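You operate a simulated robot arm through the tools that you are given. There is no shell and no other tool. Be economical: measure what you need, move in short steps, check, and stop when the job is done.

Carry out the task below with a simulated robot arm. There is one attempt and no reset: what you move stays moved.

TASK
Change the grey sensor in the holder for the yellow sensor.
Fine: blue star knob loose first, grey sensor in the grey cradle, star knob tight on the new sensor, its window the same way.

It is judged by the outcome, as a careful person would: the job done as asked, and still so three seconds after it is handed in. It fails if anything else is knocked over, pushed out of place, dropped, spilled or broken.

THE ROBOT
A 7-joint arm with a two-finger parallel gripper, fixed in place. Base frame: the origin is at the foot of the arm, x ahead of it, y to its left, z up; the work surface is at about z = 10. Lengths are in mm, angles in degrees, forces in N, time in s.
With the tool pointing down near the work surface it reaches from about 220 to 580 mm from the base axis. Its first joint turns from -66.0 to 66.0 degrees. Payload 2.5 kg.
Tool frame: the origin (TCP) lies between the finger pads and is the grasp point; the fingertips stand 23 mm ahead of it; z points along the fingers, y is the line along which they close. The gripper opens to 94 mm. The fingers are 38 mm wide and 10 mm thick; the gripper's body (54 by 96 mm) begins 39 mm behind the TCP.
Orientation is told as [roll, pitch, yaw] about the base's x, y, z axes, in that order, counted from this pose: with the fingers straight down and closing along the base's y, the tool's x points along the base's -x, its y along +y and its z along -z.

THE INTERFACE
- The arm moves only by the tool step_arm. Its argument "series" is a list of rows, each a list of 7 numbers: the shift along the tool's x, y, z in mm, then the turn, a rotation vector about the tool's x, y, z in degrees, then the gripper command, from -1 (shut) to 1 (fully open), values between in proportion. In form: [[dx, dy, dz, ax, ay, az, claw], ...]. A call has 1 to 12 rows; each row is the pose to reach, as a shift and turn from the pose commanded when the call began, along the tool's axes at that moment. A row lasts 0.2 s, in which the tool goes at most 50 mm and 8.6 degrees; a call with a longer step from one row to the next is refused whole, and so is a gripper value outside its range. A pose out of reach is approached as far as the arm can. The call stops where the force on the tool passes 90 N (or 10 N more than at its start, if that is more) or the arm is blocked; 0.2 s more then pass. The fingers move at their own pace (about 108 mm/s each) and stop on an object; they squeeze with about 29 N. The grip force told is the motor's: it shows also when the fingers shut on nothing. Time passes only in rows, and 0.2 s behind the last, so rows that repeat a pose let the fingers close. It gives the time, the measured TCP pose, the force on the tool (base axes), the opening and the grip force at its end, in the units of the frame above (readings bear some noise).
- Cameras (640 x 400 px; columns grow to the right, rows downward): "scene" is fixed at [122.4, -406.4, 545.1]; the picture's right is [0.81, -0.58, 0.00], its down [-0.32, -0.45, -0.83] and it looks along [0.48, 0.68, -0.55] (base axes); focal length 332 px, centre (320, 200). "wrist" rides on the gripper at [-39, 0, -44] in the tool frame; the picture's right is [0.00, -1.00, 0.00], its down [0.97, 0.00, -0.24] and it looks along [0.24, 0.00, 0.97] (tool axes); focal length 218 px, centre (320, 200).
- grab_frame(camera): a new picture of that camera. No time passes.
- probe_pixels(camera, pixels): for up to 12 pixels [column, row] of the newest picture of that camera ("zoom" is the newest enlarged one), the place [x, y, z] in the base frame of the surface seen there, good to about 3 mm. No time passes.
- inspect(camera, box): a new picture of the part [left, top, right, bottom] of that camera's present view, enlarged. No time passes.
- finish_job(): hands the job in; it is judged then, once.

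Work in short steps. Measure before you move; look again where a grasp or a placing could have gone wrong, and mend it. You have 80 turns and 38 pictures in all, the two below and enlarged ones among them. Open the gripper and draw the arm clear of the work before you hand the job in, unless the task says otherwise; then end with one line.

The tools are called after ">>>" as name(argument=value, ...) on one line, values as JSON. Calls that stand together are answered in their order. step_arm: Moves the arm, as the interface text tells. Its arguments: {"type":"object","properties":{"series":{"type":"array","items":{"type":"array","items":{"type":"number"}}}},"required":["series"]} The other tools are called the same way: grab_frame (camera) takes a picture; probe_pixels (camera, pixels) gives the place of the surface under pixels of a picture; inspect (camera, box) takes an enlarged picture of a part of a camera's view; finish_job () hands the job in.

At the start:

```text
clock: 0.0
position: [399.4, -59.7, 310.2]
tool_rot: [0.0, 0.1, 0.0]
ft_force: [0.4, 0.4, 0.7]
gripper_width: 94.0
gripper_force: 0.0
```

scene: 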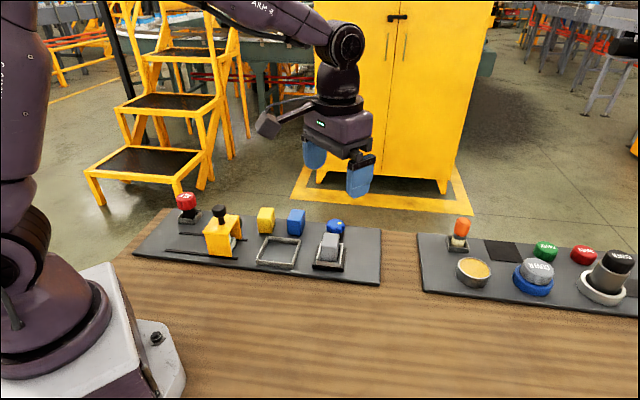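
wrist: 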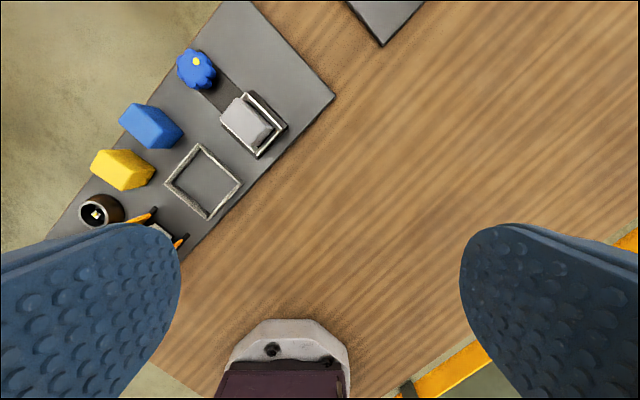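

The panel with the holder is at the left of the scene (columns 130-380). I enlarge it in both cameras.

>>> inspect(camera="scene", box=[240, 190, 390, 284])

>>> inspect(camera="wrist", box=[60, 20, 340, 195])

```text
4.26 times, centred on (315, 237) of scene
```

zoom: 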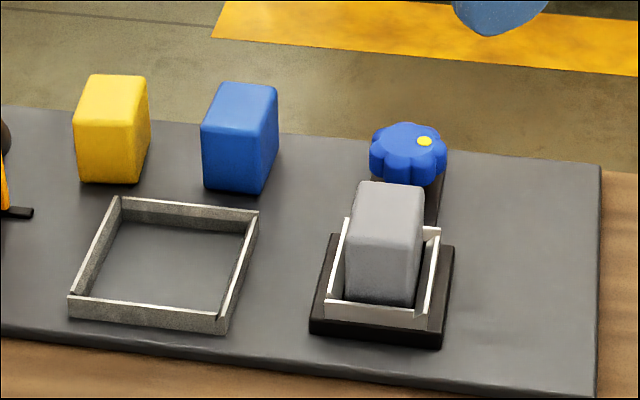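

```text
2.29 times, centred on (200, 108) of wrist
```

zoom: 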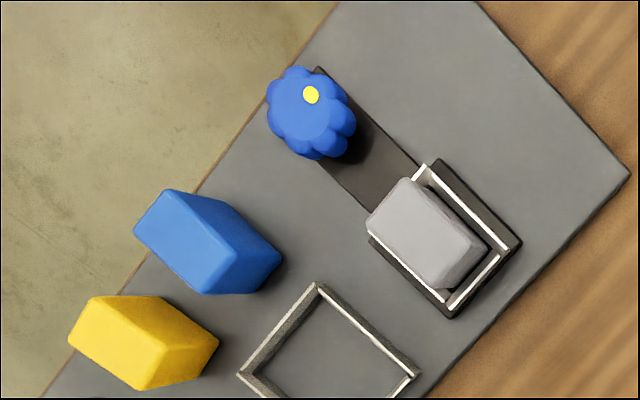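

I measure the parts in the enlarged wrist picture.

>>> probe_pixels(camera="zoom", pixels=[[310, 95], [308, 120], [408, 180], [372, 218], [485, 245], [437, 285], [520, 245], [447, 315], [435, 162], [600, 150], [628, 175], [482, 2]])

>>> probe_pixels(camera="zoom", pixels=[[95, 300], [72, 345], [163, 343], [140, 388], [217, 350], [318, 285], [418, 375], [238, 375], [170, 192], [137, 235], [235, 245], [325, 345]])

>>> probe_pixels(camera="scene", pixels=[[337, 222], [340, 234], [329, 262], [265, 212], [263, 228], [278, 252]])

```text
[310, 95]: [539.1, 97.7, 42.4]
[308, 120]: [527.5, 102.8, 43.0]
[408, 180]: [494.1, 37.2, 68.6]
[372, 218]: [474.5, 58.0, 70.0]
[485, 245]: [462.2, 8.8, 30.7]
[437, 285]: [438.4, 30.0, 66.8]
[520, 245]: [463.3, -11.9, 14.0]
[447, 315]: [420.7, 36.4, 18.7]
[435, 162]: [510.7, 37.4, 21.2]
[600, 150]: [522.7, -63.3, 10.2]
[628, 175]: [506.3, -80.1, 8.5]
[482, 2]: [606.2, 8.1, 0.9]
```

```text
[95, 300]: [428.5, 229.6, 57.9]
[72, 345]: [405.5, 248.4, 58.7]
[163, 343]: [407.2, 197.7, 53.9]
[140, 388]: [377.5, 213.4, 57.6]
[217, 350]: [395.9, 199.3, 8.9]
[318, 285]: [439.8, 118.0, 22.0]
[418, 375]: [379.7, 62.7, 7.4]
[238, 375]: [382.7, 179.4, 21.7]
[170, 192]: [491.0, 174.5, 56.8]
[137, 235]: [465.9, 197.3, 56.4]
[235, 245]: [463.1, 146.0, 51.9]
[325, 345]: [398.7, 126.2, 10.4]
```

```text
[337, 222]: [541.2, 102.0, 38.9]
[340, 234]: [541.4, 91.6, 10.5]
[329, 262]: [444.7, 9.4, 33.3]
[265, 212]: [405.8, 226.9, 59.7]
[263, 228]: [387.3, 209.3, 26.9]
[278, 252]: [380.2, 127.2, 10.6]
```

No window shows on the front or right faces, so I move over the panel with a 45° yaw to look from the back side.

>>> step_arm(series=[[-12, 28, 10, 0, 0, -7.5, 1], [-24, 56, 20, 0, 0, -15, 1], [-36, 84, 30, 0, 0, -22.5, 1], [-48, 112, 40, 0, 0, -30, 1], [-60, 140, 50, 0, 0, -37.5, 1], [-72, 170, 60, 0, 0, -45, 1], [-72, 170, 60, 0, 0, -45, 1]])

>>> grab_frame(camera="wrist")

```text
clock: 1.6
position: [469.1, 109.3, 249.9]
tool_rot: [0.0, 0.0, 45.1]
ft_force: [-0.4, -0.5, 0.0]
gripper_width: 93.8
gripper_force: 0.1
```

```text
33 pictures are left
```

wrist: 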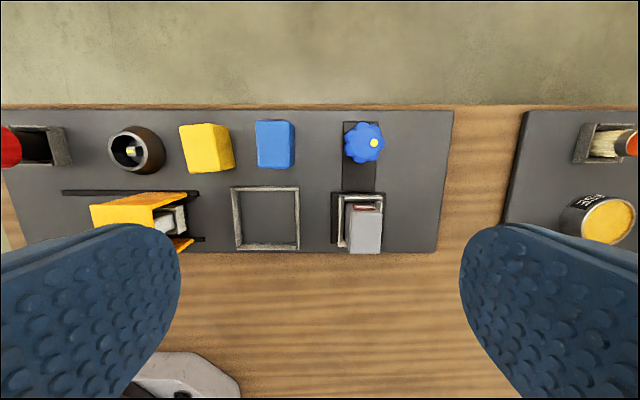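

The panel is square with the view at yaw 45°. I enlarge the sensors and the holder.

>>> inspect(camera="wrist", box=[300, 110, 440, 260])

>>> inspect(camera="wrist", box=[160, 100, 320, 200])

```text
2.67 times, centred on (370, 185) of wrist
```

zoom: 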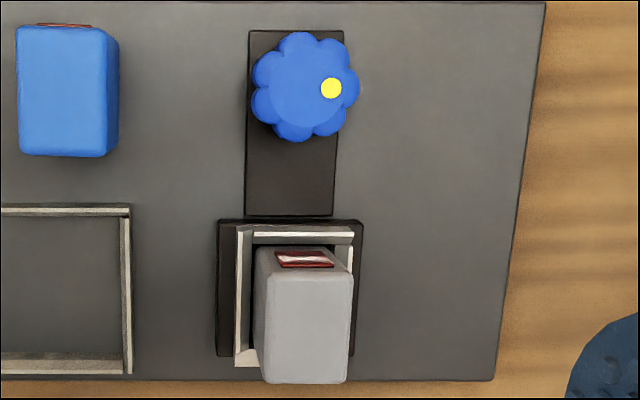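

```text
4.00 times, centred on (240, 150) of wrist
```

zoom: 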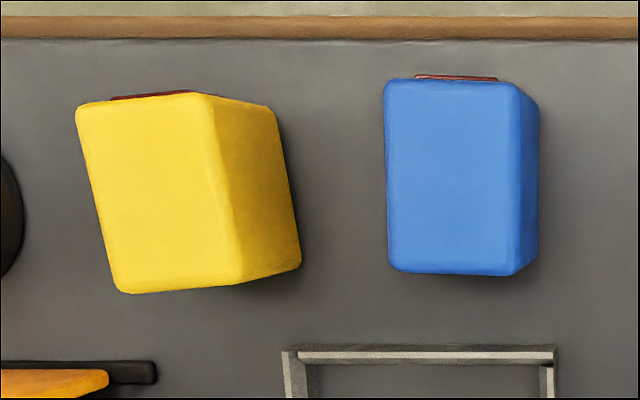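

Both windows (red) face the back; yellow is turned about 10°. I measure knob, holder, cradle and yellow sensor more exactly from this view.

>>> probe_pixels(camera="zoom", pixels=[[82, 110], [200, 100], [125, 285], [235, 275], [150, 190], [275, 120], [295, 265], [150, 98], [455, 170]])

>>> probe_pixels(camera="wrist", pixels=[[364, 143], [375, 143], [346, 143], [364, 124], [360, 160], [350, 207], [381, 208], [351, 250], [380, 250], [335, 188], [385, 192], [335, 195]])

>>> probe_pixels(camera="wrist", pixels=[[234, 189], [297, 189], [238, 248], [297, 247], [268, 220], [342, 200], [341, 243], [360, 180], [376, 180], [347, 125], [363, 200]])

```text
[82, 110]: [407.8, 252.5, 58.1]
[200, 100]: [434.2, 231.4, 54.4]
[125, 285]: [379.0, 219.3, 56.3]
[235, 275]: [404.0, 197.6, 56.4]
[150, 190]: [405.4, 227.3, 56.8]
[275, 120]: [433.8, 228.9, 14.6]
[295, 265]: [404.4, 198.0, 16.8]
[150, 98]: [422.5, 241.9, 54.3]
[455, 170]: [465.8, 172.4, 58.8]
```

```text
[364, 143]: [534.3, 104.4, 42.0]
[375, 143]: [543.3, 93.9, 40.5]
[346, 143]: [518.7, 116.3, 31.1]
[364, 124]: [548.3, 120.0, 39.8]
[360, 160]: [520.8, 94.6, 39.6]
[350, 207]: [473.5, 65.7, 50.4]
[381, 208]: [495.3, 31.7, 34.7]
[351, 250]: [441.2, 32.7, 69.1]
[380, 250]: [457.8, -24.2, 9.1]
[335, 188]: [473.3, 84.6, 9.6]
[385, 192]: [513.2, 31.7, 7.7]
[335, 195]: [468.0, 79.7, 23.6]
```

```text
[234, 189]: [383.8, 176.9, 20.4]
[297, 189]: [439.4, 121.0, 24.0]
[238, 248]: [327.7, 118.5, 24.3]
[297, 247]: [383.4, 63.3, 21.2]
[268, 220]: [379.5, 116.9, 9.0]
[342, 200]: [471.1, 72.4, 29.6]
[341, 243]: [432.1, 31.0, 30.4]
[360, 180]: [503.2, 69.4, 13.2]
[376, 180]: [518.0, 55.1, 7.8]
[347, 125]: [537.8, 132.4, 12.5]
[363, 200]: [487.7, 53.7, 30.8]
```

Knob centre is about (534,105), top z 42; cradle centre (383,120). I move above the knob for a closer look.

>>> step_arm(series=[[-22, -25, 45, 0, 0, 0, 1], [-43, -49, 90, 0, 0, 0, 1], [-43, -49, 90, 0, 0, 0, 1]])

>>> grab_frame(camera="wrist")

```text
refused: row 1 steps farther than a row can; nothing moved
```

```text
30 pictures are left
```

wrist: 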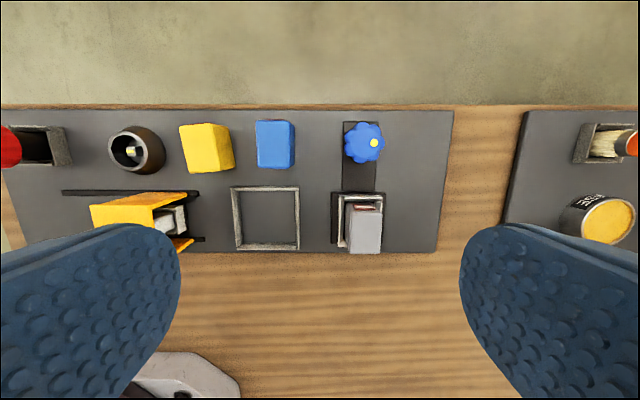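

The step was too long; I split it into smaller rows.

>>> step_arm(series=[[-14, -16, 30, 0, 0, 0, 1], [-28, -32, 60, 0, 0, 0, 1], [-43, -49, 90, 0, 0, 0, 1], [-43, -49, 90, 0, 0, 0, 1]])

>>> grab_frame(camera="wrist")

```text
clock: 2.6
position: [536.2, 104.7, 160.9]
tool_rot: [0.0, 0.0, 45.0]
ft_force: [0.6, -0.1, -0.9]
gripper_width: 94.1
gripper_force: 0.1
```

```text
29 pictures are left
```

wrist: 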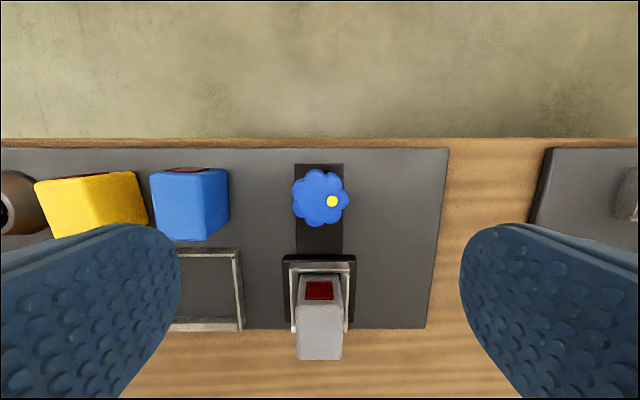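

The knob is centred in the picture; I enlarge it to see its lobes and any markings.

>>> inspect(camera="wrist", box=[270, 155, 370, 255])

>>> probe_pixels(camera="wrist", pixels=[[319, 198], [333, 201], [320, 172], [320, 223], [295, 198], [346, 198], [320, 240], [300, 170], [320, 343], [302, 300], [340, 300]])

```text
4.00 times, centred on (320, 205) of wrist
```

zoom: 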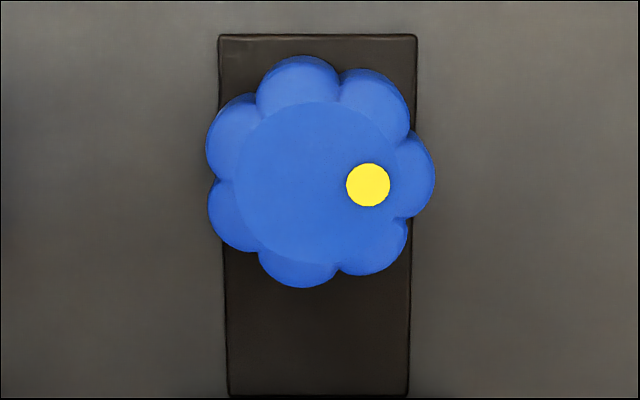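

```text
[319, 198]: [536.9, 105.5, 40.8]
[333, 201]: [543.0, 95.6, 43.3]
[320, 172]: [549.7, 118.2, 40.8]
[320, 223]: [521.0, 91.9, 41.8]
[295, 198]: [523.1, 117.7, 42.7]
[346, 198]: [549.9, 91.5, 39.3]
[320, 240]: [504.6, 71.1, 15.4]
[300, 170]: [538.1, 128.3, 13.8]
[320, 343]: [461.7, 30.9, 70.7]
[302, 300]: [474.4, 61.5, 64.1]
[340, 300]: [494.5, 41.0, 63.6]
```

The knob has 7 lobes with one at the right finger's side, so the present yaw grips it well (one lobe against two). I descend to z≈42 and close.

>>> step_arm(series=[[0, 0, 40, 0, 0, 0, 1], [0, 0, 80, 0, 0, 0, 0.5], [0, 0, 108, 0, 0, 0, 0.2], [0, 0, 118, 0, 0, 0, 0.1], [0, 0, 118, 0, 0, 0, -1], [0, 0, 118, 0, 0, 0, -1], [0, 0, 118, 0, 0, 0, -1]])

```text
clock: 4.2
position: [536.8, 105.2, 42.2]
tool_rot: [-0.1, 0.0, 45.0]
ft_force: [5.0, -1.8, 0.6]
gripper_width: 42.2
gripper_force: 45.3
```

Gripped at 42 mm. I turn it counter-clockwise (seen from above), 48° first.

>>> step_arm(series=[[0, 0, 0, 0, 0, -8, -1], [0, 0, 0, 0, 0, -16, -1], [0, 0, 0, 0, 0, -24, -1], [0, 0, 0, 0, 0, -32, -1], [0, 0, 0, 0, 0, -40, -1], [0, 0, 0, 0, 0, -48, -1]])

>>> grab_frame(camera="scene")

```text
clock: 5.6
position: [535.5, 106.3, 43.5]
tool_rot: [0.2, -0.1, 93.3]
ft_force: [-25.2, -6.9, 36.7]
gripper_width: 42.1
gripper_force: 45.0
```

```text
27 pictures are left
```

scene: 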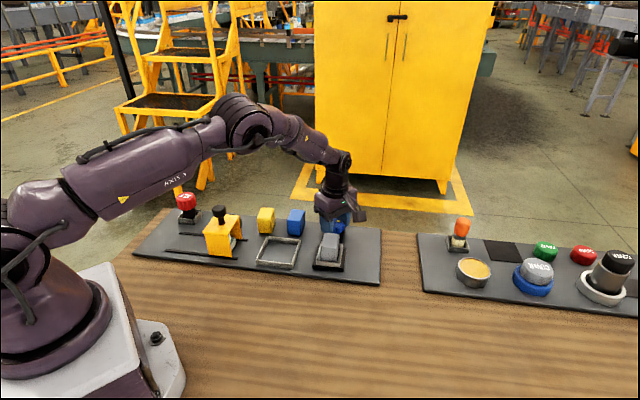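

The knob turned with the gripper; it pushes up on the tool (36 N) and the tool has risen 1.3 mm. I go on with a little lift and recentring.

>>> step_arm(series=[[-1, 1, -1.5, 0, 0, 0, -1], [-1, 1, -1.8, 0, 0, -8, -1], [-1, 1, -2, 0, 0, -16, -1], [-1, 1, -2.2, 0, 0, -24, -1], [-1, 1, -2.5, 0, 0, -32, -1], [-1, 1, -2.8, 0, 0, -40, -1]])

```text
clock: 7.0
position: [534.1, 104.3, 45.4]
tool_rot: [0.4, 0.0, 133.1]
ft_force: [-26.5, -13.0, 28.0]
gripper_width: 42.1
gripper_force: 45.0
```

88° turned. I open, rise and look at the knob and clamp.

>>> step_arm(series=[[0, 0, 0, 0, 0, 0, 0.2], [0, 0, 0, 0, 0, 0, 0.3], [0, 0, -40, 0, 0, 8, 0.5], [0, 0, -80, 0, 0, 16, 0.5], [0, 0, -110, 0, 0, 24, 1], [0, 0, -110, 0, 0, 32, 1], [0, 0, -110, 0, 0, 40, 1], [0, 0, -110, 0, 0, 48, 1], [0, 0, -110, 0, 0, 56, 1], [0, 0, -110, 0, 0, 64, 1], [0, 0, -110, 0, 0, 72, 1], [0, 0, -110, 0, 0, 80, 1]])

>>> inspect(camera="wrist", box=[240, 140, 440, 300])

>>> inspect(camera="scene", box=[280, 200, 380, 280])

```text
clock: 9.6
position: [535.1, 107.0, 156.0]
tool_rot: [0.2, 0.0, 52.9]
ft_force: [-0.2, 0.4, -0.8]
gripper_width: 94.1
gripper_force: 0.0
```

```text
2.50 times, centred on (340, 220) of wrist
```

zoom: 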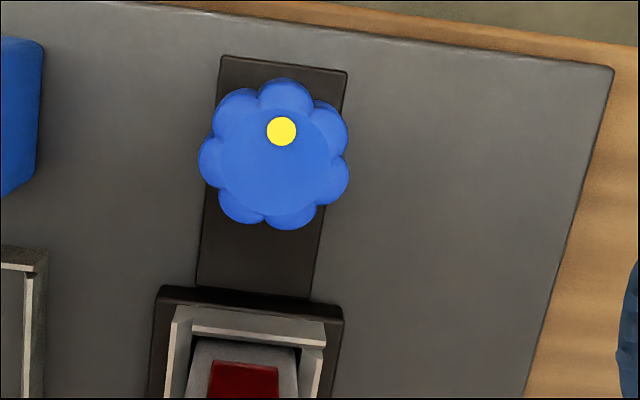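

```text
5.00 times, centred on (330, 240) of scene
```

zoom: 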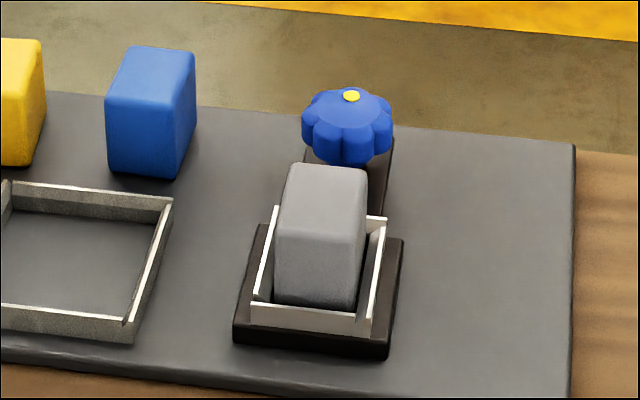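

The dot moved a quarter turn. I check whether the knob rose.

>>> probe_pixels(camera="zoom", pixels=[[350, 110], [345, 105], [335, 112], [365, 108]])

>>> grab_frame(camera="wrist")

```text
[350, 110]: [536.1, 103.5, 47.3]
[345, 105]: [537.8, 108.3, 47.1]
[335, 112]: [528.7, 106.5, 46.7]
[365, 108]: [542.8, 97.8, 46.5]
```

```text
24 pictures are left
```

wrist: 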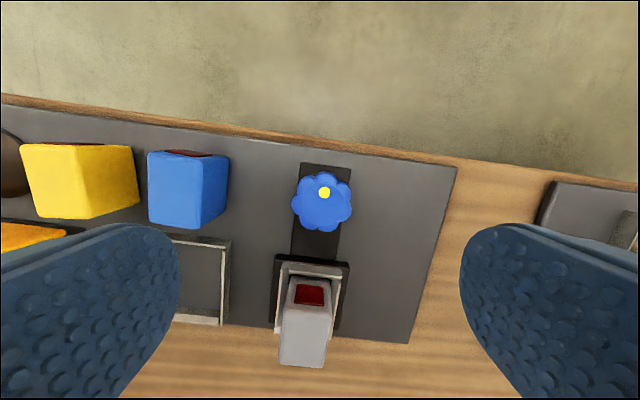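

The knob rose about 5 mm, so it is loosening. I go above the grey sensor, centre about (467.5,34.5), squared to yaw 45°.

>>> step_arm(series=[[33, 3, 0, 0, 0, 3, 1], [66, 7, 0, 0, 0, 6, 1], [98.6, 10.2, 16, 0, 0, 7.9, 0.6], [98.6, 10.2, 26, 0, 0, 7.9, 0.3], [98.6, 10.2, 26, 0, 0, 7.9, 0.3]])

>>> grab_frame(camera="wrist")

```text
clock: 10.8
position: [468.1, 34.3, 128.5]
tool_rot: [0.0, 0.0, 45.1]
ft_force: [0.6, -0.1, 0.2]
gripper_width: 61.3
gripper_force: 0.1
```

```text
23 pictures are left
```

wrist: 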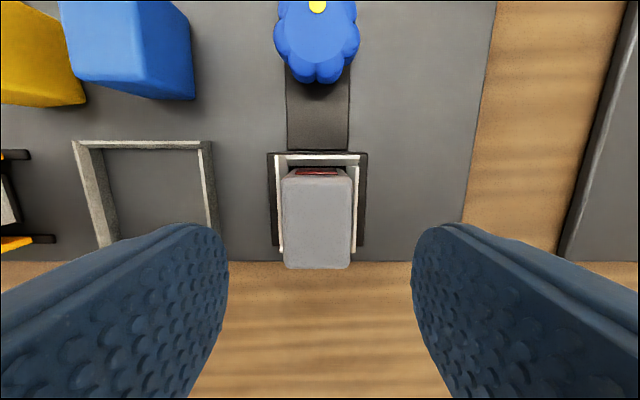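

Sensor is near centre (col 317). I measure its top edges for the exact grip point.

>>> probe_pixels(camera="wrist", pixels=[[317, 180], [317, 264], [286, 220], [348, 220], [317, 220], [279, 160], [363, 160], [279, 246], [356, 246], [320, 157]])

```text
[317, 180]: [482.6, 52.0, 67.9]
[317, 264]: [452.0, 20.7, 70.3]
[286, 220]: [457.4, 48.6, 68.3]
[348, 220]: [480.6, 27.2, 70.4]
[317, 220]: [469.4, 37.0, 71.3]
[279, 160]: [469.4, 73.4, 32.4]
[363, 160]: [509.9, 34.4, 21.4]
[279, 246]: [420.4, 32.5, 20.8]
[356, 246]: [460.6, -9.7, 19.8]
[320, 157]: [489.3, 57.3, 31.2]
```

I centre the grip (1.5 mm left) and descend to z≈57, above the holder walls (z 31), then close.

>>> step_arm(series=[[-0.9, 1.5, 30, 0, 0, 0, 0.3], [-0.9, 1.5, 60, 0, 0, 0, 0.3], [-0.9, 1.5, 71.5, 0, 0, 0, 0.3], [-0.9, 1.5, 71.5, 0, 0, 0, 0], [-0.9, 1.5, 71.5, 0, 0, 0, -1], [-0.9, 1.5, 71.5, 0, 0, 0, -1], [-0.9, 1.5, 71.5, 0, 0, 0, -1]])

```text
clock: 12.4
position: [467.7, 36.4, 57.6]
tool_rot: [0.1, 0.0, 45.1]
ft_force: [-5.1, 4.0, 0.1]
gripper_width: 35.5
gripper_force: 28.9
```

Gripped at 35.5 mm with little side force. A gentle 4 mm test lift to see whether the clamp is free.

>>> step_arm(series=[[0, 0, -1.5, 0, 0, 0, -1], [0, 0, -3, 0, 0, 0, -1], [0, 0, -4, 0, 0, 0, -1]])

>>> inspect(camera="scene", box=[280, 200, 380, 280])

```text
clock: 13.2
position: [466.7, 36.6, 61.0]
tool_rot: [0.1, 0.1, 45.1]
ft_force: [2.3, 2.7, -24.3]
gripper_width: 35.6
gripper_force: 28.7
```

```text
5.00 times, centred on (330, 240) of scene
```

zoom: 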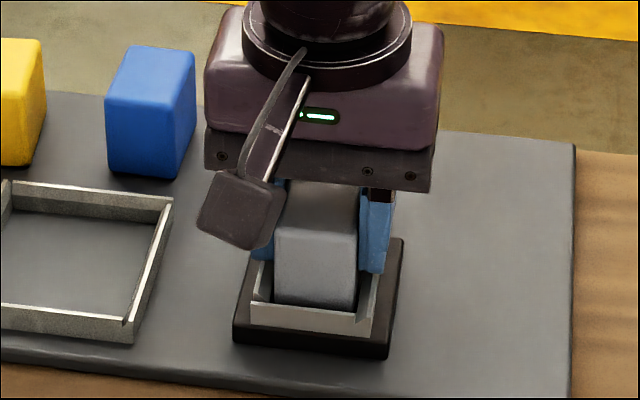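

About 24 N of pull with the sensor not visibly rising: it is still held. I set it back, release, and turn the knob further. First back down, open and rise.

>>> step_arm(series=[[0, 0, 3.5, 0, 0, 0, -1], [0, 0, 4, 0, 0, 0, 0], [0, 0, 4, 0, 0, 0, 0.3], [0, 0, -35, 0, 0, 0, 0.5], [0, 0, -70, 0, 0, 0, 0.5], [-33, 0, -70, 0, 0, 8, 0.5], [-66, 0, -70, 0, 0, 16, 0.5], [-98, 0, -70, 0, 0, 24, 0.5], [-98, 0, -70, 0, 0, 32, 0.5], [-98, 0, -70, 0, 0, 40, 0.5], [-98, 0, -70, 0, 0, 42, 0.5]])

>>> grab_frame(camera="wrist")

```text
clock: 15.6
position: [535.8, 106.2, 130.9]
tool_rot: [-0.1, 0.1, 2.9]
ft_force: [0.5, 0.6, 0.2]
gripper_width: 70.4
gripper_force: 0.0
```

```text
21 pictures are left
```

wrist: 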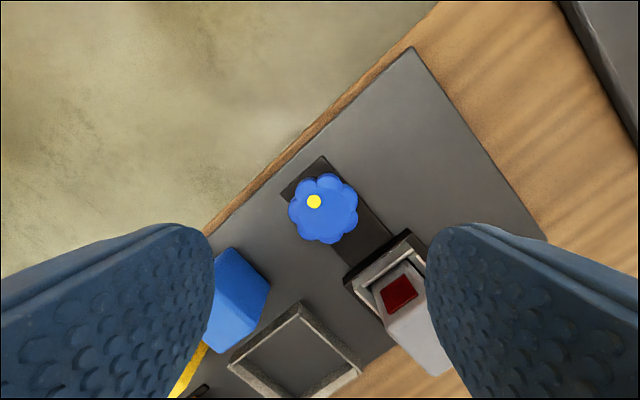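

Lobes line up with the fingers (centre col ≈322). I descend to z≈45, close and turn another 90°, allowing the rise.

>>> step_arm(series=[[0, -0.7, 40, 0, 0, 0, 0.4], [0, -0.7, 75, 0, 0, 0, 0.2], [0, -0.7, 85.5, 0, 0, 0, 0.1], [0, -0.7, 85.5, 0, 0, 0, -1], [0, -0.7, 85.5, 0, 0, 0, -1], [0, -0.7, 85.5, 0, 0, 0, -1]])

>>> step_arm(series=[[0, 0, -0.4, 0, 0, -8, -1], [0, 0, -0.8, 0, 0, -16, -1], [0, 0, -1.2, 0, 0, -24, -1], [0, 0, -1.6, 0, 0, -32, -1], [0, 0, -2, 0, 0, -40, -1], [0, 0, -2.4, 0, 0, -48, -1], [0, 0, -2.8, 0, 0, -56, -1], [0, 0, -3.2, 0, 0, -64, -1], [0, 0, -3.6, 0, 0, -72, -1]])

```text
clock: 17.0
position: [534.5, 104.7, 45.9]
tool_rot: [0.0, 0.0, 3.1]
ft_force: [-5.2, -7.6, 5.9]
gripper_width: 43.9
gripper_force: 44.6
```

```text
clock: 19.0
position: [535.8, 104.2, 49.2]
tool_rot: [0.3, 0.3, 75.1]
ft_force: [-21.8, -15.3, 13.1]
gripper_width: 43.9
gripper_force: 44.9
```

Turned 72° more, forces moderate. I go on another 48° with the lift.

>>> step_arm(series=[[0, 0, -0.5, 0, 0, -8, -1], [0, 0, -1, 0, 0, -16, -1], [0, 0, -1.4, 0, 0, -24, -1], [0, 0, -1.8, 0, 0, -32, -1], [0, 0, -2.2, 0, 0, -40, -1], [0, 0, -2.6, 0, 0, -48, -1]])

```text
clock: 20.4
position: [535.0, 105.8, 50.1]
tool_rot: [0.5, -0.3, 123.0]
ft_force: [-25.5, 2.5, -2.9]
gripper_width: 43.0
gripper_force: 44.9
```

Vertical push has vanished and the width changed slightly, perhaps at the knob's end stop. I release, rise and look.

>>> step_arm(series=[[0, 0, 0, 0, 0, 0, 0.1], [0, 0, 0, 0, 0, 0, 0.3], [0, 0, -40, 0, 0, 8, 0.5], [0, 0, -80, 0, 0, 16, 0.5], [0, 0, -80, 0, 0, 24, 0.5], [0, 0, -80, 0, 0, 32, 0.5], [0, 0, -80, 0, 0, 40, 0.5], [0, 0, -80, 0, 0, 48, 0.5], [0, 0, -80, 0, 0, 56, 0.5], [0, 0, -80, 0, 0, 64, 0.5], [0, 0, -80, 0, 0, 72, 0.5], [0, 0, -80, 0, 0, 78, 0.5]])

>>> grab_frame(camera="wrist")

>>> inspect(camera="scene", box=[280, 200, 380, 280])

>>> probe_pixels(camera="zoom", pixels=[[350, 105], [340, 100], [330, 215]])

```text
clock: 23.0
position: [535.9, 104.7, 131.2]
tool_rot: [0.0, 0.0, 44.9]
ft_force: [0.3, 0.0, -1.5]
gripper_width: 70.5
gripper_force: 0.1
```

```text
20 pictures are left
```

wrist: 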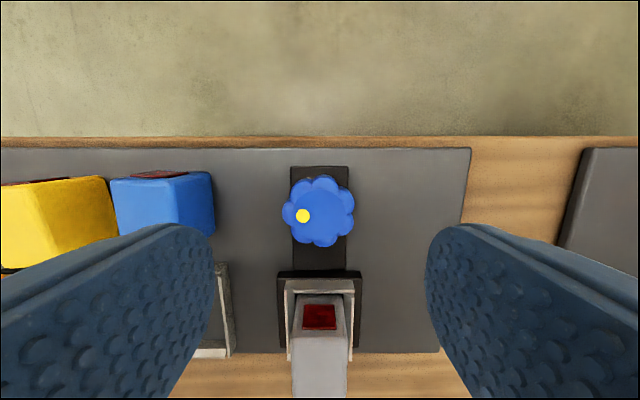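

```text
5.00 times, centred on (330, 240) of scene
```

zoom: 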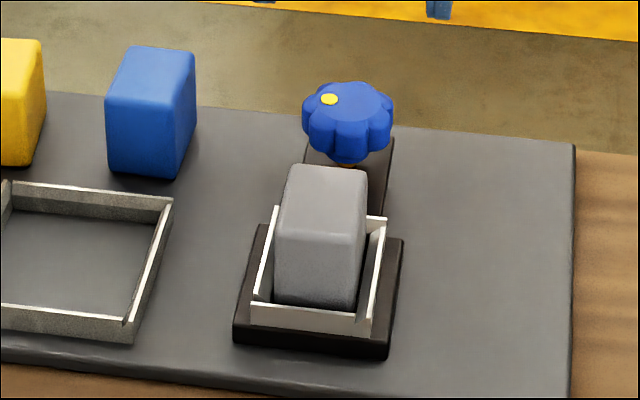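

```text
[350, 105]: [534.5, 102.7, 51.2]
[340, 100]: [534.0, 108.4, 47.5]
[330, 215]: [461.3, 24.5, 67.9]
```

The dot is now half a turn from start and the knob hit its stop: fully loose. I return to the grey sensor and grip it.

>>> step_arm(series=[[33, 0, 0, 0, 0, 0, 0.4], [66, 0, 0, 0, 0, 0, 0.3], [96.8, 0, 10, 0, 0, 0, 0.3], [96.8, 0, 45, 0, 0, 0, 0.3], [96.8, 0, 73.5, 0, 0, 0, 0.3], [96.8, 0, 73.5, 0, 0, 0, 0], [96.8, 0, 73.5, 0, 0, 0, -1], [96.8, 0, 73.5, 0, 0, 0, -1], [96.8, 0, 73.5, 0, 0, 0, -1]])

>>> step_arm(series=[[0, 0, -1.5, 0, 0, 0, -1], [0, 0, -3, 0, 0, 0, -1], [0, 0, -4, 0, 0, 0, -1]])

```text
clock: 25.0
position: [467.4, 35.6, 59.2]
tool_rot: [0.0, 0.0, 45.0]
ft_force: [-0.4, 0.4, 0.2]
gripper_width: 35.3
gripper_force: 28.8
```

```text
clock: 25.8
position: [468.1, 36.5, 63.3]
tool_rot: [0.0, 0.1, 45.1]
ft_force: [-0.2, -0.4, -0.1]
gripper_width: 35.2
gripper_force: 29.2
```

It is free now (no force). I lift 65 mm and look.

>>> step_arm(series=[[0, 0, -15, 0, 0, 0, -1], [0, 0, -40, 0, 0, 0, -1], [0, 0, -65, 0, 0, 0, -1], [0, 40, -65, 0, 0, 0, -1], [0, 80, -65, 0, 0, 0, -1], [0, 119, -65, 0, 0, 0, -1], [0, 119, -65, 0, 0, 0, -1]])

>>> grab_frame(camera="wrist")

>>> grab_frame(camera="scene")

```text
clock: 27.4
position: [384.9, 121.9, 126.4]
tool_rot: [-0.1, 0.0, 45.0]
ft_force: [-0.6, 0.5, -0.9]
gripper_width: 35.1
gripper_force: 29.6
```

```text
18 pictures are left
```

wrist: 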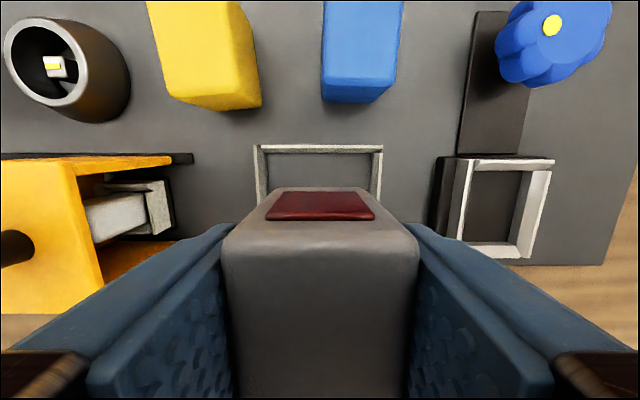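

```text
17 pictures are left
```

scene: 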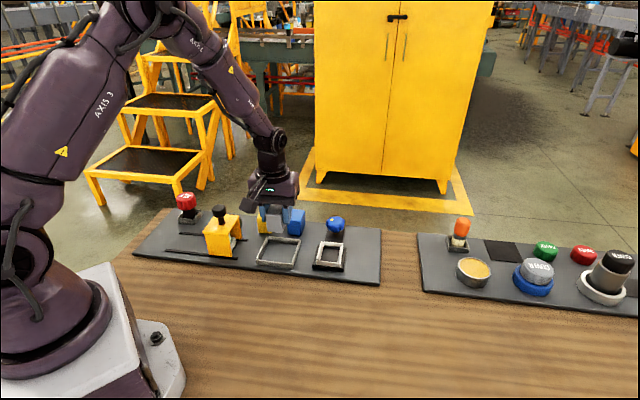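

The sensor came out clean. From this view I measure the emptied holder, the cup beside the yellow sensor, and the cradle.

>>> probe_pixels(camera="wrist", pixels=[[468, 162], [550, 162], [452, 238], [525, 250], [510, 163], [490, 248], [500, 200], [92, 50], [118, 60], [258, 150], [380, 150], [170, 170]])

>>> inspect(camera="wrist", box=[420, 130, 580, 280])

>>> probe_pixels(camera="zoom", pixels=[[170, 160], [155, 300], [460, 160], [410, 330], [320, 128], [280, 320], [300, 220]])

```text
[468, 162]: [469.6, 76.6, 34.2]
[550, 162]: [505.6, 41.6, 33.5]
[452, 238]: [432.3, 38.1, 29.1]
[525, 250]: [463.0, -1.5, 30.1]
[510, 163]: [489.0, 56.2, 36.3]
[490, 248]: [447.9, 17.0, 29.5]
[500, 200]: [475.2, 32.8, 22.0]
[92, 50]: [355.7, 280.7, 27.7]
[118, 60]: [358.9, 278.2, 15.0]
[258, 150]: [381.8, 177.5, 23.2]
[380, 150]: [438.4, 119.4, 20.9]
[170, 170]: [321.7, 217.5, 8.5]
```

```text
2.67 times, centred on (500, 205) of wrist
```

zoom: 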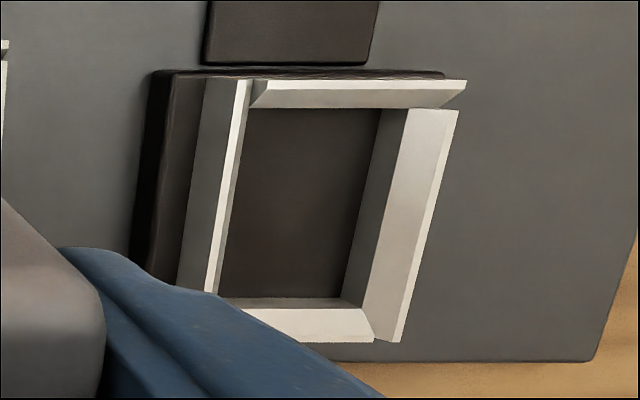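

```text
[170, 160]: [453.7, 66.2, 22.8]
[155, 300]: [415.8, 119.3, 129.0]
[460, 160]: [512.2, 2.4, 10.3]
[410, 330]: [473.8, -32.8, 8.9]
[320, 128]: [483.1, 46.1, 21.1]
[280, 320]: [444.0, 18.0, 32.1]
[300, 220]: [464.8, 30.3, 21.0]
```

Holder centre ≈(467.8,36.4), floor z≈21; cradle centre ≈(382,120.6). I lower the grey sensor into the cradle to just above its floor.

>>> step_arm(series=[[2.5, -1, 30, 0, 0, 0, -1], [2.5, -1, 55, 0, 0, 0, -1], [2.5, -1, 70, 0, 0, 0, -1], [2.5, -1, 76, 0, 0, 0, -1], [2.5, -1, 78, 0, 0, 0, -1], [2.5, -1, 78, 0, 0, 0, -1]])

```text
clock: 28.8
position: [383.2, 117.8, 48.3]
tool_rot: [0.0, 0.1, 45.0]
ft_force: [-1.1, 0.0, -0.1]
gripper_width: 35.3
gripper_force: 28.3
```

No contact yet at z 48.3; I step down in 0.7 mm rows to feel the floor.

>>> step_arm(series=[[0, 0, 0.7, 0, 0, 0, -1], [0, 0, 1.4, 0, 0, 0, -1], [0, 0, 1.4, 0, 0, 0, -1]])

>>> inspect(camera="scene", box=[230, 200, 330, 280])

```text
clock: 29.6
position: [382.4, 117.6, 47.0]
tool_rot: [-0.1, 0.0, 45.1]
ft_force: [0.1, 0.2, -0.5]
gripper_width: 35.6
gripper_force: 28.5
```

```text
5.00 times, centred on (280, 240) of scene
```

zoom: 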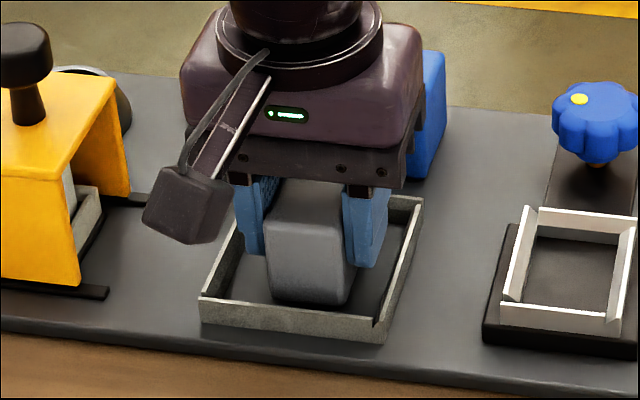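

Still no contact; the sensor is close to the floor. I step on 2 mm.

>>> step_arm(series=[[0, 0, 0.7, 0, 0, 0, -1], [0, 0, 1.4, 0, 0, 0, -1], [0, 0, 2, 0, 0, 0, -1], [0, 0, 2, 0, 0, 0, -1]])

```text
clock: 30.6
position: [382.1, 117.5, 46.9]
tool_rot: [0.0, 0.0, 45.1]
ft_force: [-6.8, -3.7, 23.5]
gripper_width: 35.4
gripper_force: 28.8
```

Contact (23 N) at z 46.9: it stands on the floor. I ease, open, and rise.

>>> step_arm(series=[[0, 0, -1.5, 0, 0, 0, -1], [0, 0, -1.5, 0, 0, 0, 0], [0, 0, -1.5, 0, 0, 0, 0], [0, 0, -20, 0, 0, 0, 0], [0, 0, -60, 0, 0, 0, 0], [0, 0, -100, 0, 0, 0, 0], [0, 0, -100, 0, 0, 0, 0]])

>>> grab_frame(camera="wrist")

```text
clock: 32.2
position: [384.5, 117.8, 146.5]
tool_rot: [-0.1, 0.1, 45.2]
ft_force: [0.3, 0.5, 0.4]
gripper_width: 47.1
gripper_force: 0.0
```

```text
14 pictures are left
```

wrist: 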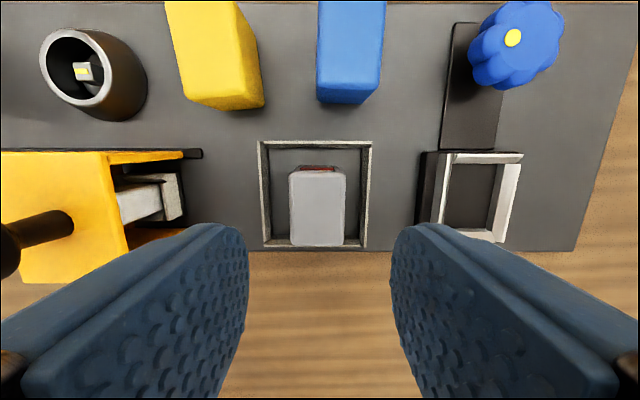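

Grey sits in the cradle upright. Now above the yellow sensor at about (406,225).

>>> step_arm(series=[[-31, 20, 0, 0, 0, 0, 0], [-62, 40, 0, 0, 0, 0, 0], [-91, 60, 0, 0, 0, 0, 0], [-91, 60, 10, 0, 0, 0, 0]])

>>> grab_frame(camera="wrist")

```text
clock: 33.2
position: [403.7, 224.9, 136.7]
tool_rot: [0.0, -0.1, 45.2]
ft_force: [-0.2, 0.5, 0.4]
gripper_width: 46.7
gripper_force: 0.0
```

```text
13 pictures are left
```

wrist: 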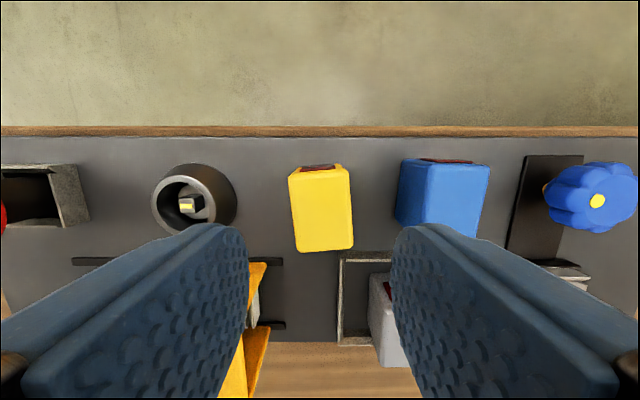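

Yellow leans a few degrees CCW. I measure its top edges.

>>> inspect(camera="wrist", box=[270, 150, 370, 260])

>>> probe_pixels(camera="wrist", pixels=[[291, 190], [297, 240], [346, 185], [352, 235], [300, 177], [340, 172], [303, 248], [345, 244], [321, 210], [232, 190]])

```text
3.64 times, centred on (320, 205) of wrist
```

zoom: 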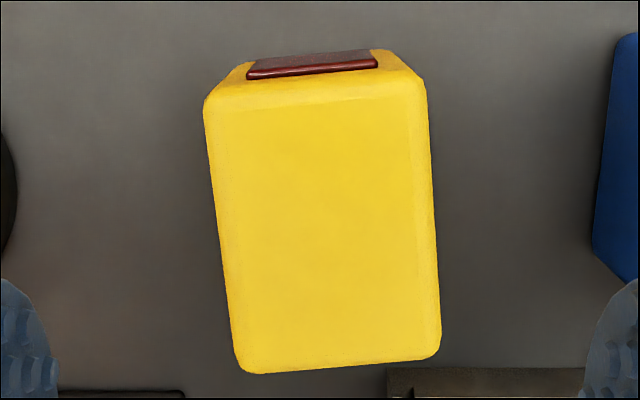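

```text
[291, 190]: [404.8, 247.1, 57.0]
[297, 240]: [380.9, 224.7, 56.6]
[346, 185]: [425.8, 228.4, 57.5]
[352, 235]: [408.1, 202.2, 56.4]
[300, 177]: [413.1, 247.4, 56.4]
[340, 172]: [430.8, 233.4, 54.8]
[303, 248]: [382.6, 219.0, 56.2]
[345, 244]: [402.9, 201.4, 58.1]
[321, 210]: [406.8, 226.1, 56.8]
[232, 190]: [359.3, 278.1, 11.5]
```

Yellow centre ≈(406,225.5), turned ≈5.3° CCW, top z 57. I align, lower to z≈47.5 and grip.

>>> step_arm(series=[[-2, -1.2, 10, 0, 0, -5.3, 0], [-2, -1.2, 50, 0, 0, -5.3, 0], [-2, -1.2, 80, 0, 0, -5.3, 0], [-2, -1.2, 89, 0, 0, -5.3, 0], [-2, -1.2, 89, 0, 0, -5.3, -1], [-2, -1.2, 89, 0, 0, -5.3, -1], [-2, -1.2, 89, 0, 0, -5.3, -1]])

>>> step_arm(series=[[0, 0, -20, 0, 0, 0, -1], [0, 0, -55, 0, 0, 0, -1], [0, 0, -90, 0, 0, 5.3, -1], [0, 0, -90, 0, 0, 5.3, -1]])

>>> grab_frame(camera="wrist")

```text
clock: 34.8
position: [407.3, 224.6, 45.2]
tool_rot: [0.0, -0.1, 50.5]
ft_force: [0.9, -0.2, 0.0]
gripper_width: 35.9
gripper_force: 29.4
```

```text
clock: 35.8
position: [408.7, 225.1, 136.7]
tool_rot: [0.0, 0.0, 45.0]
ft_force: [1.2, -0.8, -1.0]
gripper_width: 35.6
gripper_force: 29.4
```

```text
11 pictures are left
```

wrist: 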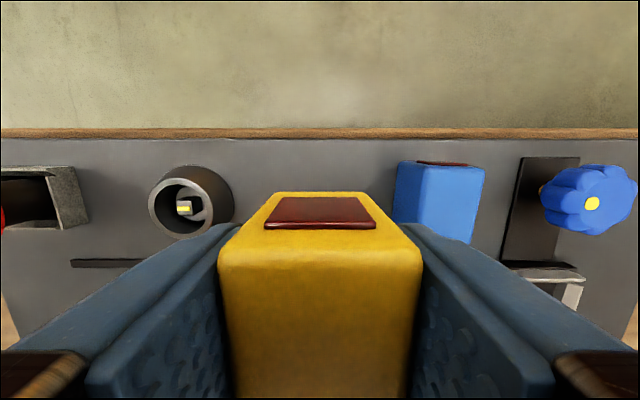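

Yellow is square in the grip, window to the back. I carry it above the holder.

>>> step_arm(series=[[20, -40, 0, 0, 0, 0, -1], [42, -80, 0, 0, 0, 0, -1], [63, -120, 0, 0, 0, 0, -1], [80, -155, 0, 0, 0, 0, -1], [90.9, -175, 0, 0, 0, 0, -1], [90.9, -175, 10, 0, 0, 0, -1], [90.9, -175, 10, 0, 0, 0, -1]])

>>> step_arm(series=[[0, 0, 20, 0, 0, 0, -1], [0, 0, 35, 0, 0, 0, -1], [0, 0, 45, 0, 0, 0, -1], [0, 0, 45, 0, 0, 0, -1]])

>>> grab_frame(camera="wrist")

>>> inspect(camera="scene", box=[280, 200, 380, 280])

```text
clock: 37.4
position: [465.4, 35.4, 128.1]
tool_rot: [-0.1, 0.0, 45.0]
ft_force: [1.0, -0.4, -0.6]
gripper_width: 35.6
gripper_force: 28.9
```

```text
clock: 38.4
position: [466.8, 37.5, 83.1]
tool_rot: [0.1, 0.0, 45.1]
ft_force: [0.2, -0.4, -1.8]
gripper_width: 35.5
gripper_force: 29.4
```

```text
10 pictures are left
```

wrist: 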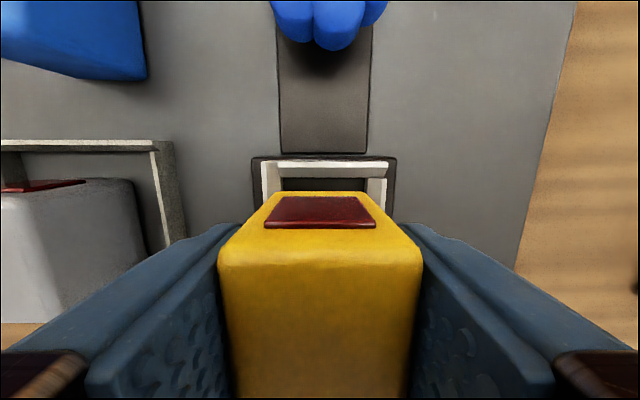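

```text
5.00 times, centred on (330, 240) of scene
```

zoom: 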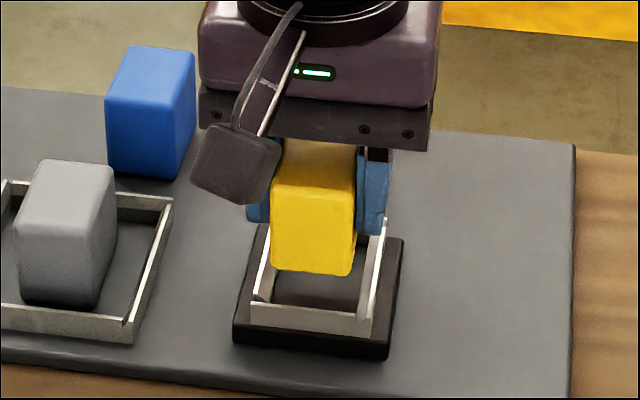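

Holder walls (cols 268–381, centre 324) lie about 1.5–2 mm right of the sensor. I shift 1.5 mm right and 1.5 mm back, and lower gradually.

>>> step_arm(series=[[-1.5, -1.5, 4, 0, 0, 0, -1], [-1.5, -1.5, 9, 0, 0, 0, -1], [-1.5, -1.5, 13, 0, 0, 0, -1], [-1.5, -1.5, 17, 0, 0, 0, -1], [-1.5, -1.5, 20, 0, 0, 0, -1], [-1.5, -1.5, 22, 0, 0, 0, -1], [-1.5, -1.5, 22, 0, 0, 0, -1]])

```text
clock: 40.0
position: [469.4, 37.8, 60.0]
tool_rot: [0.0, 0.0, 45.1]
ft_force: [0.1, 0.2, -1.9]
gripper_width: 35.8
gripper_force: 28.5
```

No resistance at z 60; I step on to feel the floor.

>>> step_arm(series=[[0, 0, 1, 0, 0, 0, -1], [0, 0, 2, 0, 0, 0, -1], [0, 0, 3, 0, 0, 0, -1], [0, 0, 3.6, 0, 0, 0, -1], [0, 0, 3.6, 0, 0, 0, -1]])

```text
clock: 41.2
position: [468.9, 37.0, 57.5]
tool_rot: [-0.1, 0.0, 45.1]
ft_force: [-10.6, -2.6, 26.7]
gripper_width: 35.4
gripper_force: 29.1
```

Contact with 27 N at z 57.5, matching the seated height. I ease, open, rise and look.

>>> step_arm(series=[[0, 0, 2, 0, 0, 0, -1], [0, 0, 2, 0, 0, 0, 0], [0, 0, 2, 0, 0, 0, 0.2], [0, 0, -30, 0, 0, 0, 0.3], [0, 0, -72, 0, 0, 0, 0.3], [0, 0, -72, 0, 0, 0, 0.3]])

>>> grab_frame(camera="wrist")

>>> probe_pixels(camera="wrist", pixels=[[317, 180], [317, 264], [287, 220], [347, 220], [317, 220], [290, 190], [344, 190]])

>>> inspect(camera="scene", box=[280, 200, 380, 280])

```text
clock: 42.6
position: [466.7, 38.3, 126.6]
tool_rot: [0.1, 0.0, 45.1]
ft_force: [0.1, -0.1, 0.2]
gripper_width: 61.2
gripper_force: 0.0
```

```text
8 pictures are left
```

wrist: 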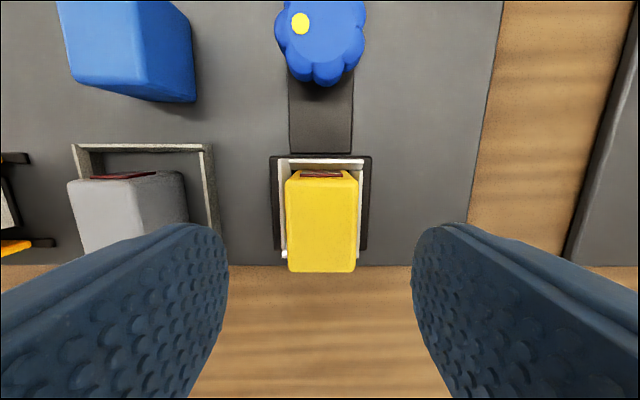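

```text
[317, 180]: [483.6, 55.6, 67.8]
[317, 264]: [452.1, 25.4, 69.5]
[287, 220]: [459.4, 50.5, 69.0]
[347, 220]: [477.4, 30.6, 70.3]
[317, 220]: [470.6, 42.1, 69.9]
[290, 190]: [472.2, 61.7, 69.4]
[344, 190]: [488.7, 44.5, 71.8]
```

```text
5.00 times, centred on (330, 240) of scene
```

zoom: 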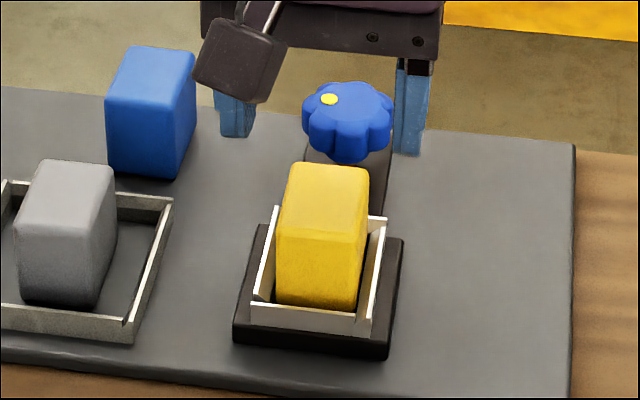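

Yellow seated (top z 70, square, window back). Now to the knob: I go above it and wind the wrist to yaw 125° for clockwise tightening.

>>> step_arm(series=[[-32, -0.5, 0, 0, 0, -8, 0.5], [-64, -1, 0, 0, 0, -16, 0.5], [-95.8, -1.5, 0, 0, 0, -24, 0.5], [-95.8, -1.5, 0, 0, 0, -32, 0.5], [-95.8, -1.5, 0, 0, 0, -40, 0.5], [-95.8, -1.5, 0, 0, 0, -48, 0.5], [-95.8, -1.5, 0, 0, 0, -56, 0.5], [-95.8, -1.5, 0, 0, 0, -64, 0.5], [-95.8, -1.5, 0, 0, 0, -72, 0.5], [-95.8, -1.5, 0, 0, 0, -80, 0.5]])

>>> grab_frame(camera="wrist")

```text
clock: 44.8
position: [537.4, 103.6, 127.6]
tool_rot: [0.0, 0.1, 125.3]
ft_force: [-0.3, 0.2, -0.6]
gripper_width: 70.6
gripper_force: 0.1
```

```text
6 pictures are left
```

wrist: 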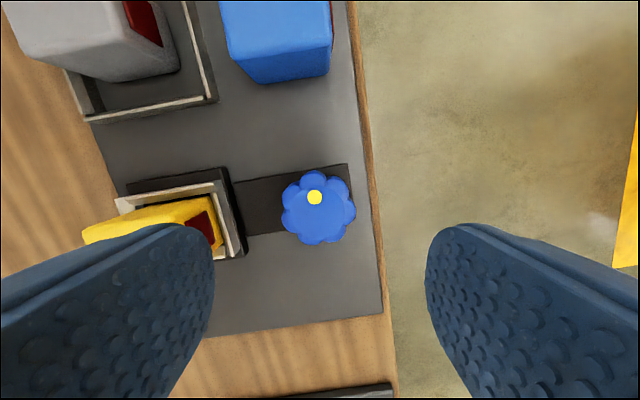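

Lobes align with the fingers (centre col 318). I descend to z≈50 and close.

>>> step_arm(series=[[0, 0.7, 35, 0, 0, 0, 0.4], [0, 0.7, 65, 0, 0, 0, 0.2], [0, 0.7, 77, 0, 0, 0, 0.1], [0, 0.7, 77, 0, 0, 0, -1], [0, 0.7, 77, 0, 0, 0, -1], [0, 0.7, 77, 0, 0, 0, -1]])

>>> step_arm(series=[[0, 0, 0.4, 0, 0, 8, -1], [0, 0, 0.8, 0, 0, 16, -1], [0, 0, 1.2, 0, 0, 24, -1], [0, 0, 1.6, 0, 0, 32, -1], [0, 0, 2.1, 0, 0, 40, -1], [0, 0, 2.5, 0, 0, 48, -1], [0, 0, 3, 0, 0, 56, -1], [0, 0, 3.4, 0, 0, 64, -1]])

```text
clock: 46.2
position: [536.1, 102.5, 51.2]
tool_rot: [0.3, 0.0, 124.9]
ft_force: [-20.8, -10.7, 10.4]
gripper_width: 43.3
gripper_force: 44.4
```

```text
clock: 48.0
position: [534.9, 103.3, 49.0]
tool_rot: [0.3, 0.0, 60.9]
ft_force: [-19.7, -10.2, 12.1]
gripper_width: 42.0
gripper_force: 44.8
```

Turning well. I go on 56° more clockwise, following the drop.

>>> step_arm(series=[[0.9, 0.6, 0.4, 0, 0, 8, -1], [0.9, 0.6, 0.8, 0, 0, 16, -1], [0.9, 0.6, 1.2, 0, 0, 24, -1], [0.9, 0.6, 1.6, 0, 0, 32, -1], [0.9, 0.6, 2.1, 0, 0, 40, -1], [0.9, 0.6, 2.5, 0, 0, 48, -1], [0.9, 0.6, 3, 0, 0, 56, -1]])

>>> step_arm(series=[[0, 0, 0, 0, 0, 0, 0.1], [0, 0, 0, 0, 0, 0, 0.3], [0, 0, -40, 0, 0, 0, 0.5], [0, 0, -82, 0, 0, -8, 0.5], [0, 0, -82, 0, 0, -16, 0.5], [0, 0, -82, 0, 0, -24, 0.5], [0, 0, -82, 0, 0, -32, 0.5], [0, 0, -82, 0, 0, -40, 0.5]])

>>> grab_frame(camera="wrist")

```text
clock: 49.6
position: [536.1, 103.2, 45.0]
tool_rot: [0.1, 0.1, 5.0]
ft_force: [-17.7, 3.0, 12.9]
gripper_width: 42.2
gripper_force: 44.7
```

```text
clock: 51.4
position: [535.8, 102.2, 127.5]
tool_rot: [0.0, 0.0, 45.2]
ft_force: [-0.5, -0.2, -0.1]
gripper_width: 70.2
gripper_force: 0.0
```

```text
5 pictures are left
```

wrist: 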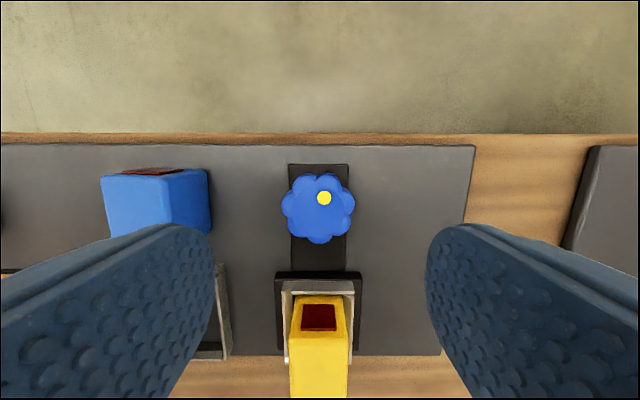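

Dot at about 63°, so about 65° remain. I rewind to yaw 110°, descend and regrip.

>>> step_arm(series=[[-1.2, 1.2, 0, 0, 0, -8, 0.5], [-1.2, 1.2, 0, 0, 0, -16, 0.5], [-1.2, 1.2, 0, 0, 0, -24, 0.5], [-1.2, 1.2, 0, 0, 0, -32, 0.5], [-1.2, 1.2, 0, 0, 0, -40, 0.5], [-1.2, 1.2, 0, 0, 0, -48, 0.5], [-1.2, 1.2, 0, 0, 0, -56, 0.5], [-1.2, 1.2, 20, 0, 0, -64, 0.4], [-1.2, 1.2, 55, 0, 0, -64, 0.3], [-1.2, 1.2, 82.5, 0, 0, -64, 0.1], [-1.2, 1.2, 82.5, 0, 0, -64, -1], [-1.2, 1.2, 82.5, 0, 0, -64, -1]])

>>> step_arm(series=[[0, 0, 0, 0, 0, 0, -1], [0, 0, 0.4, 0, 0, 8, -1], [0, 0, 0.8, 0, 0, 16, -1], [0, 0, 1.2, 0, 0, 24, -1], [0, 0, 1.6, 0, 0, 32, -1], [0, 0, 2.1, 0, 0, 40, -1], [0, 0, 2.5, 0, 0, 48, -1], [0, 0, 2.9, 0, 0, 56, -1]])

```text
clock: 54.0
position: [535.8, 103.8, 45.0]
tool_rot: [0.3, 0.0, 109.2]
ft_force: [-15.2, -2.6, 12.2]
gripper_width: 42.3
gripper_force: 45.0
```

```text
clock: 55.8
position: [535.5, 103.4, 41.3]
tool_rot: [0.0, 0.2, 53.0]
ft_force: [-19.6, -3.4, 25.5]
gripper_width: 42.3
gripper_force: 44.5
```

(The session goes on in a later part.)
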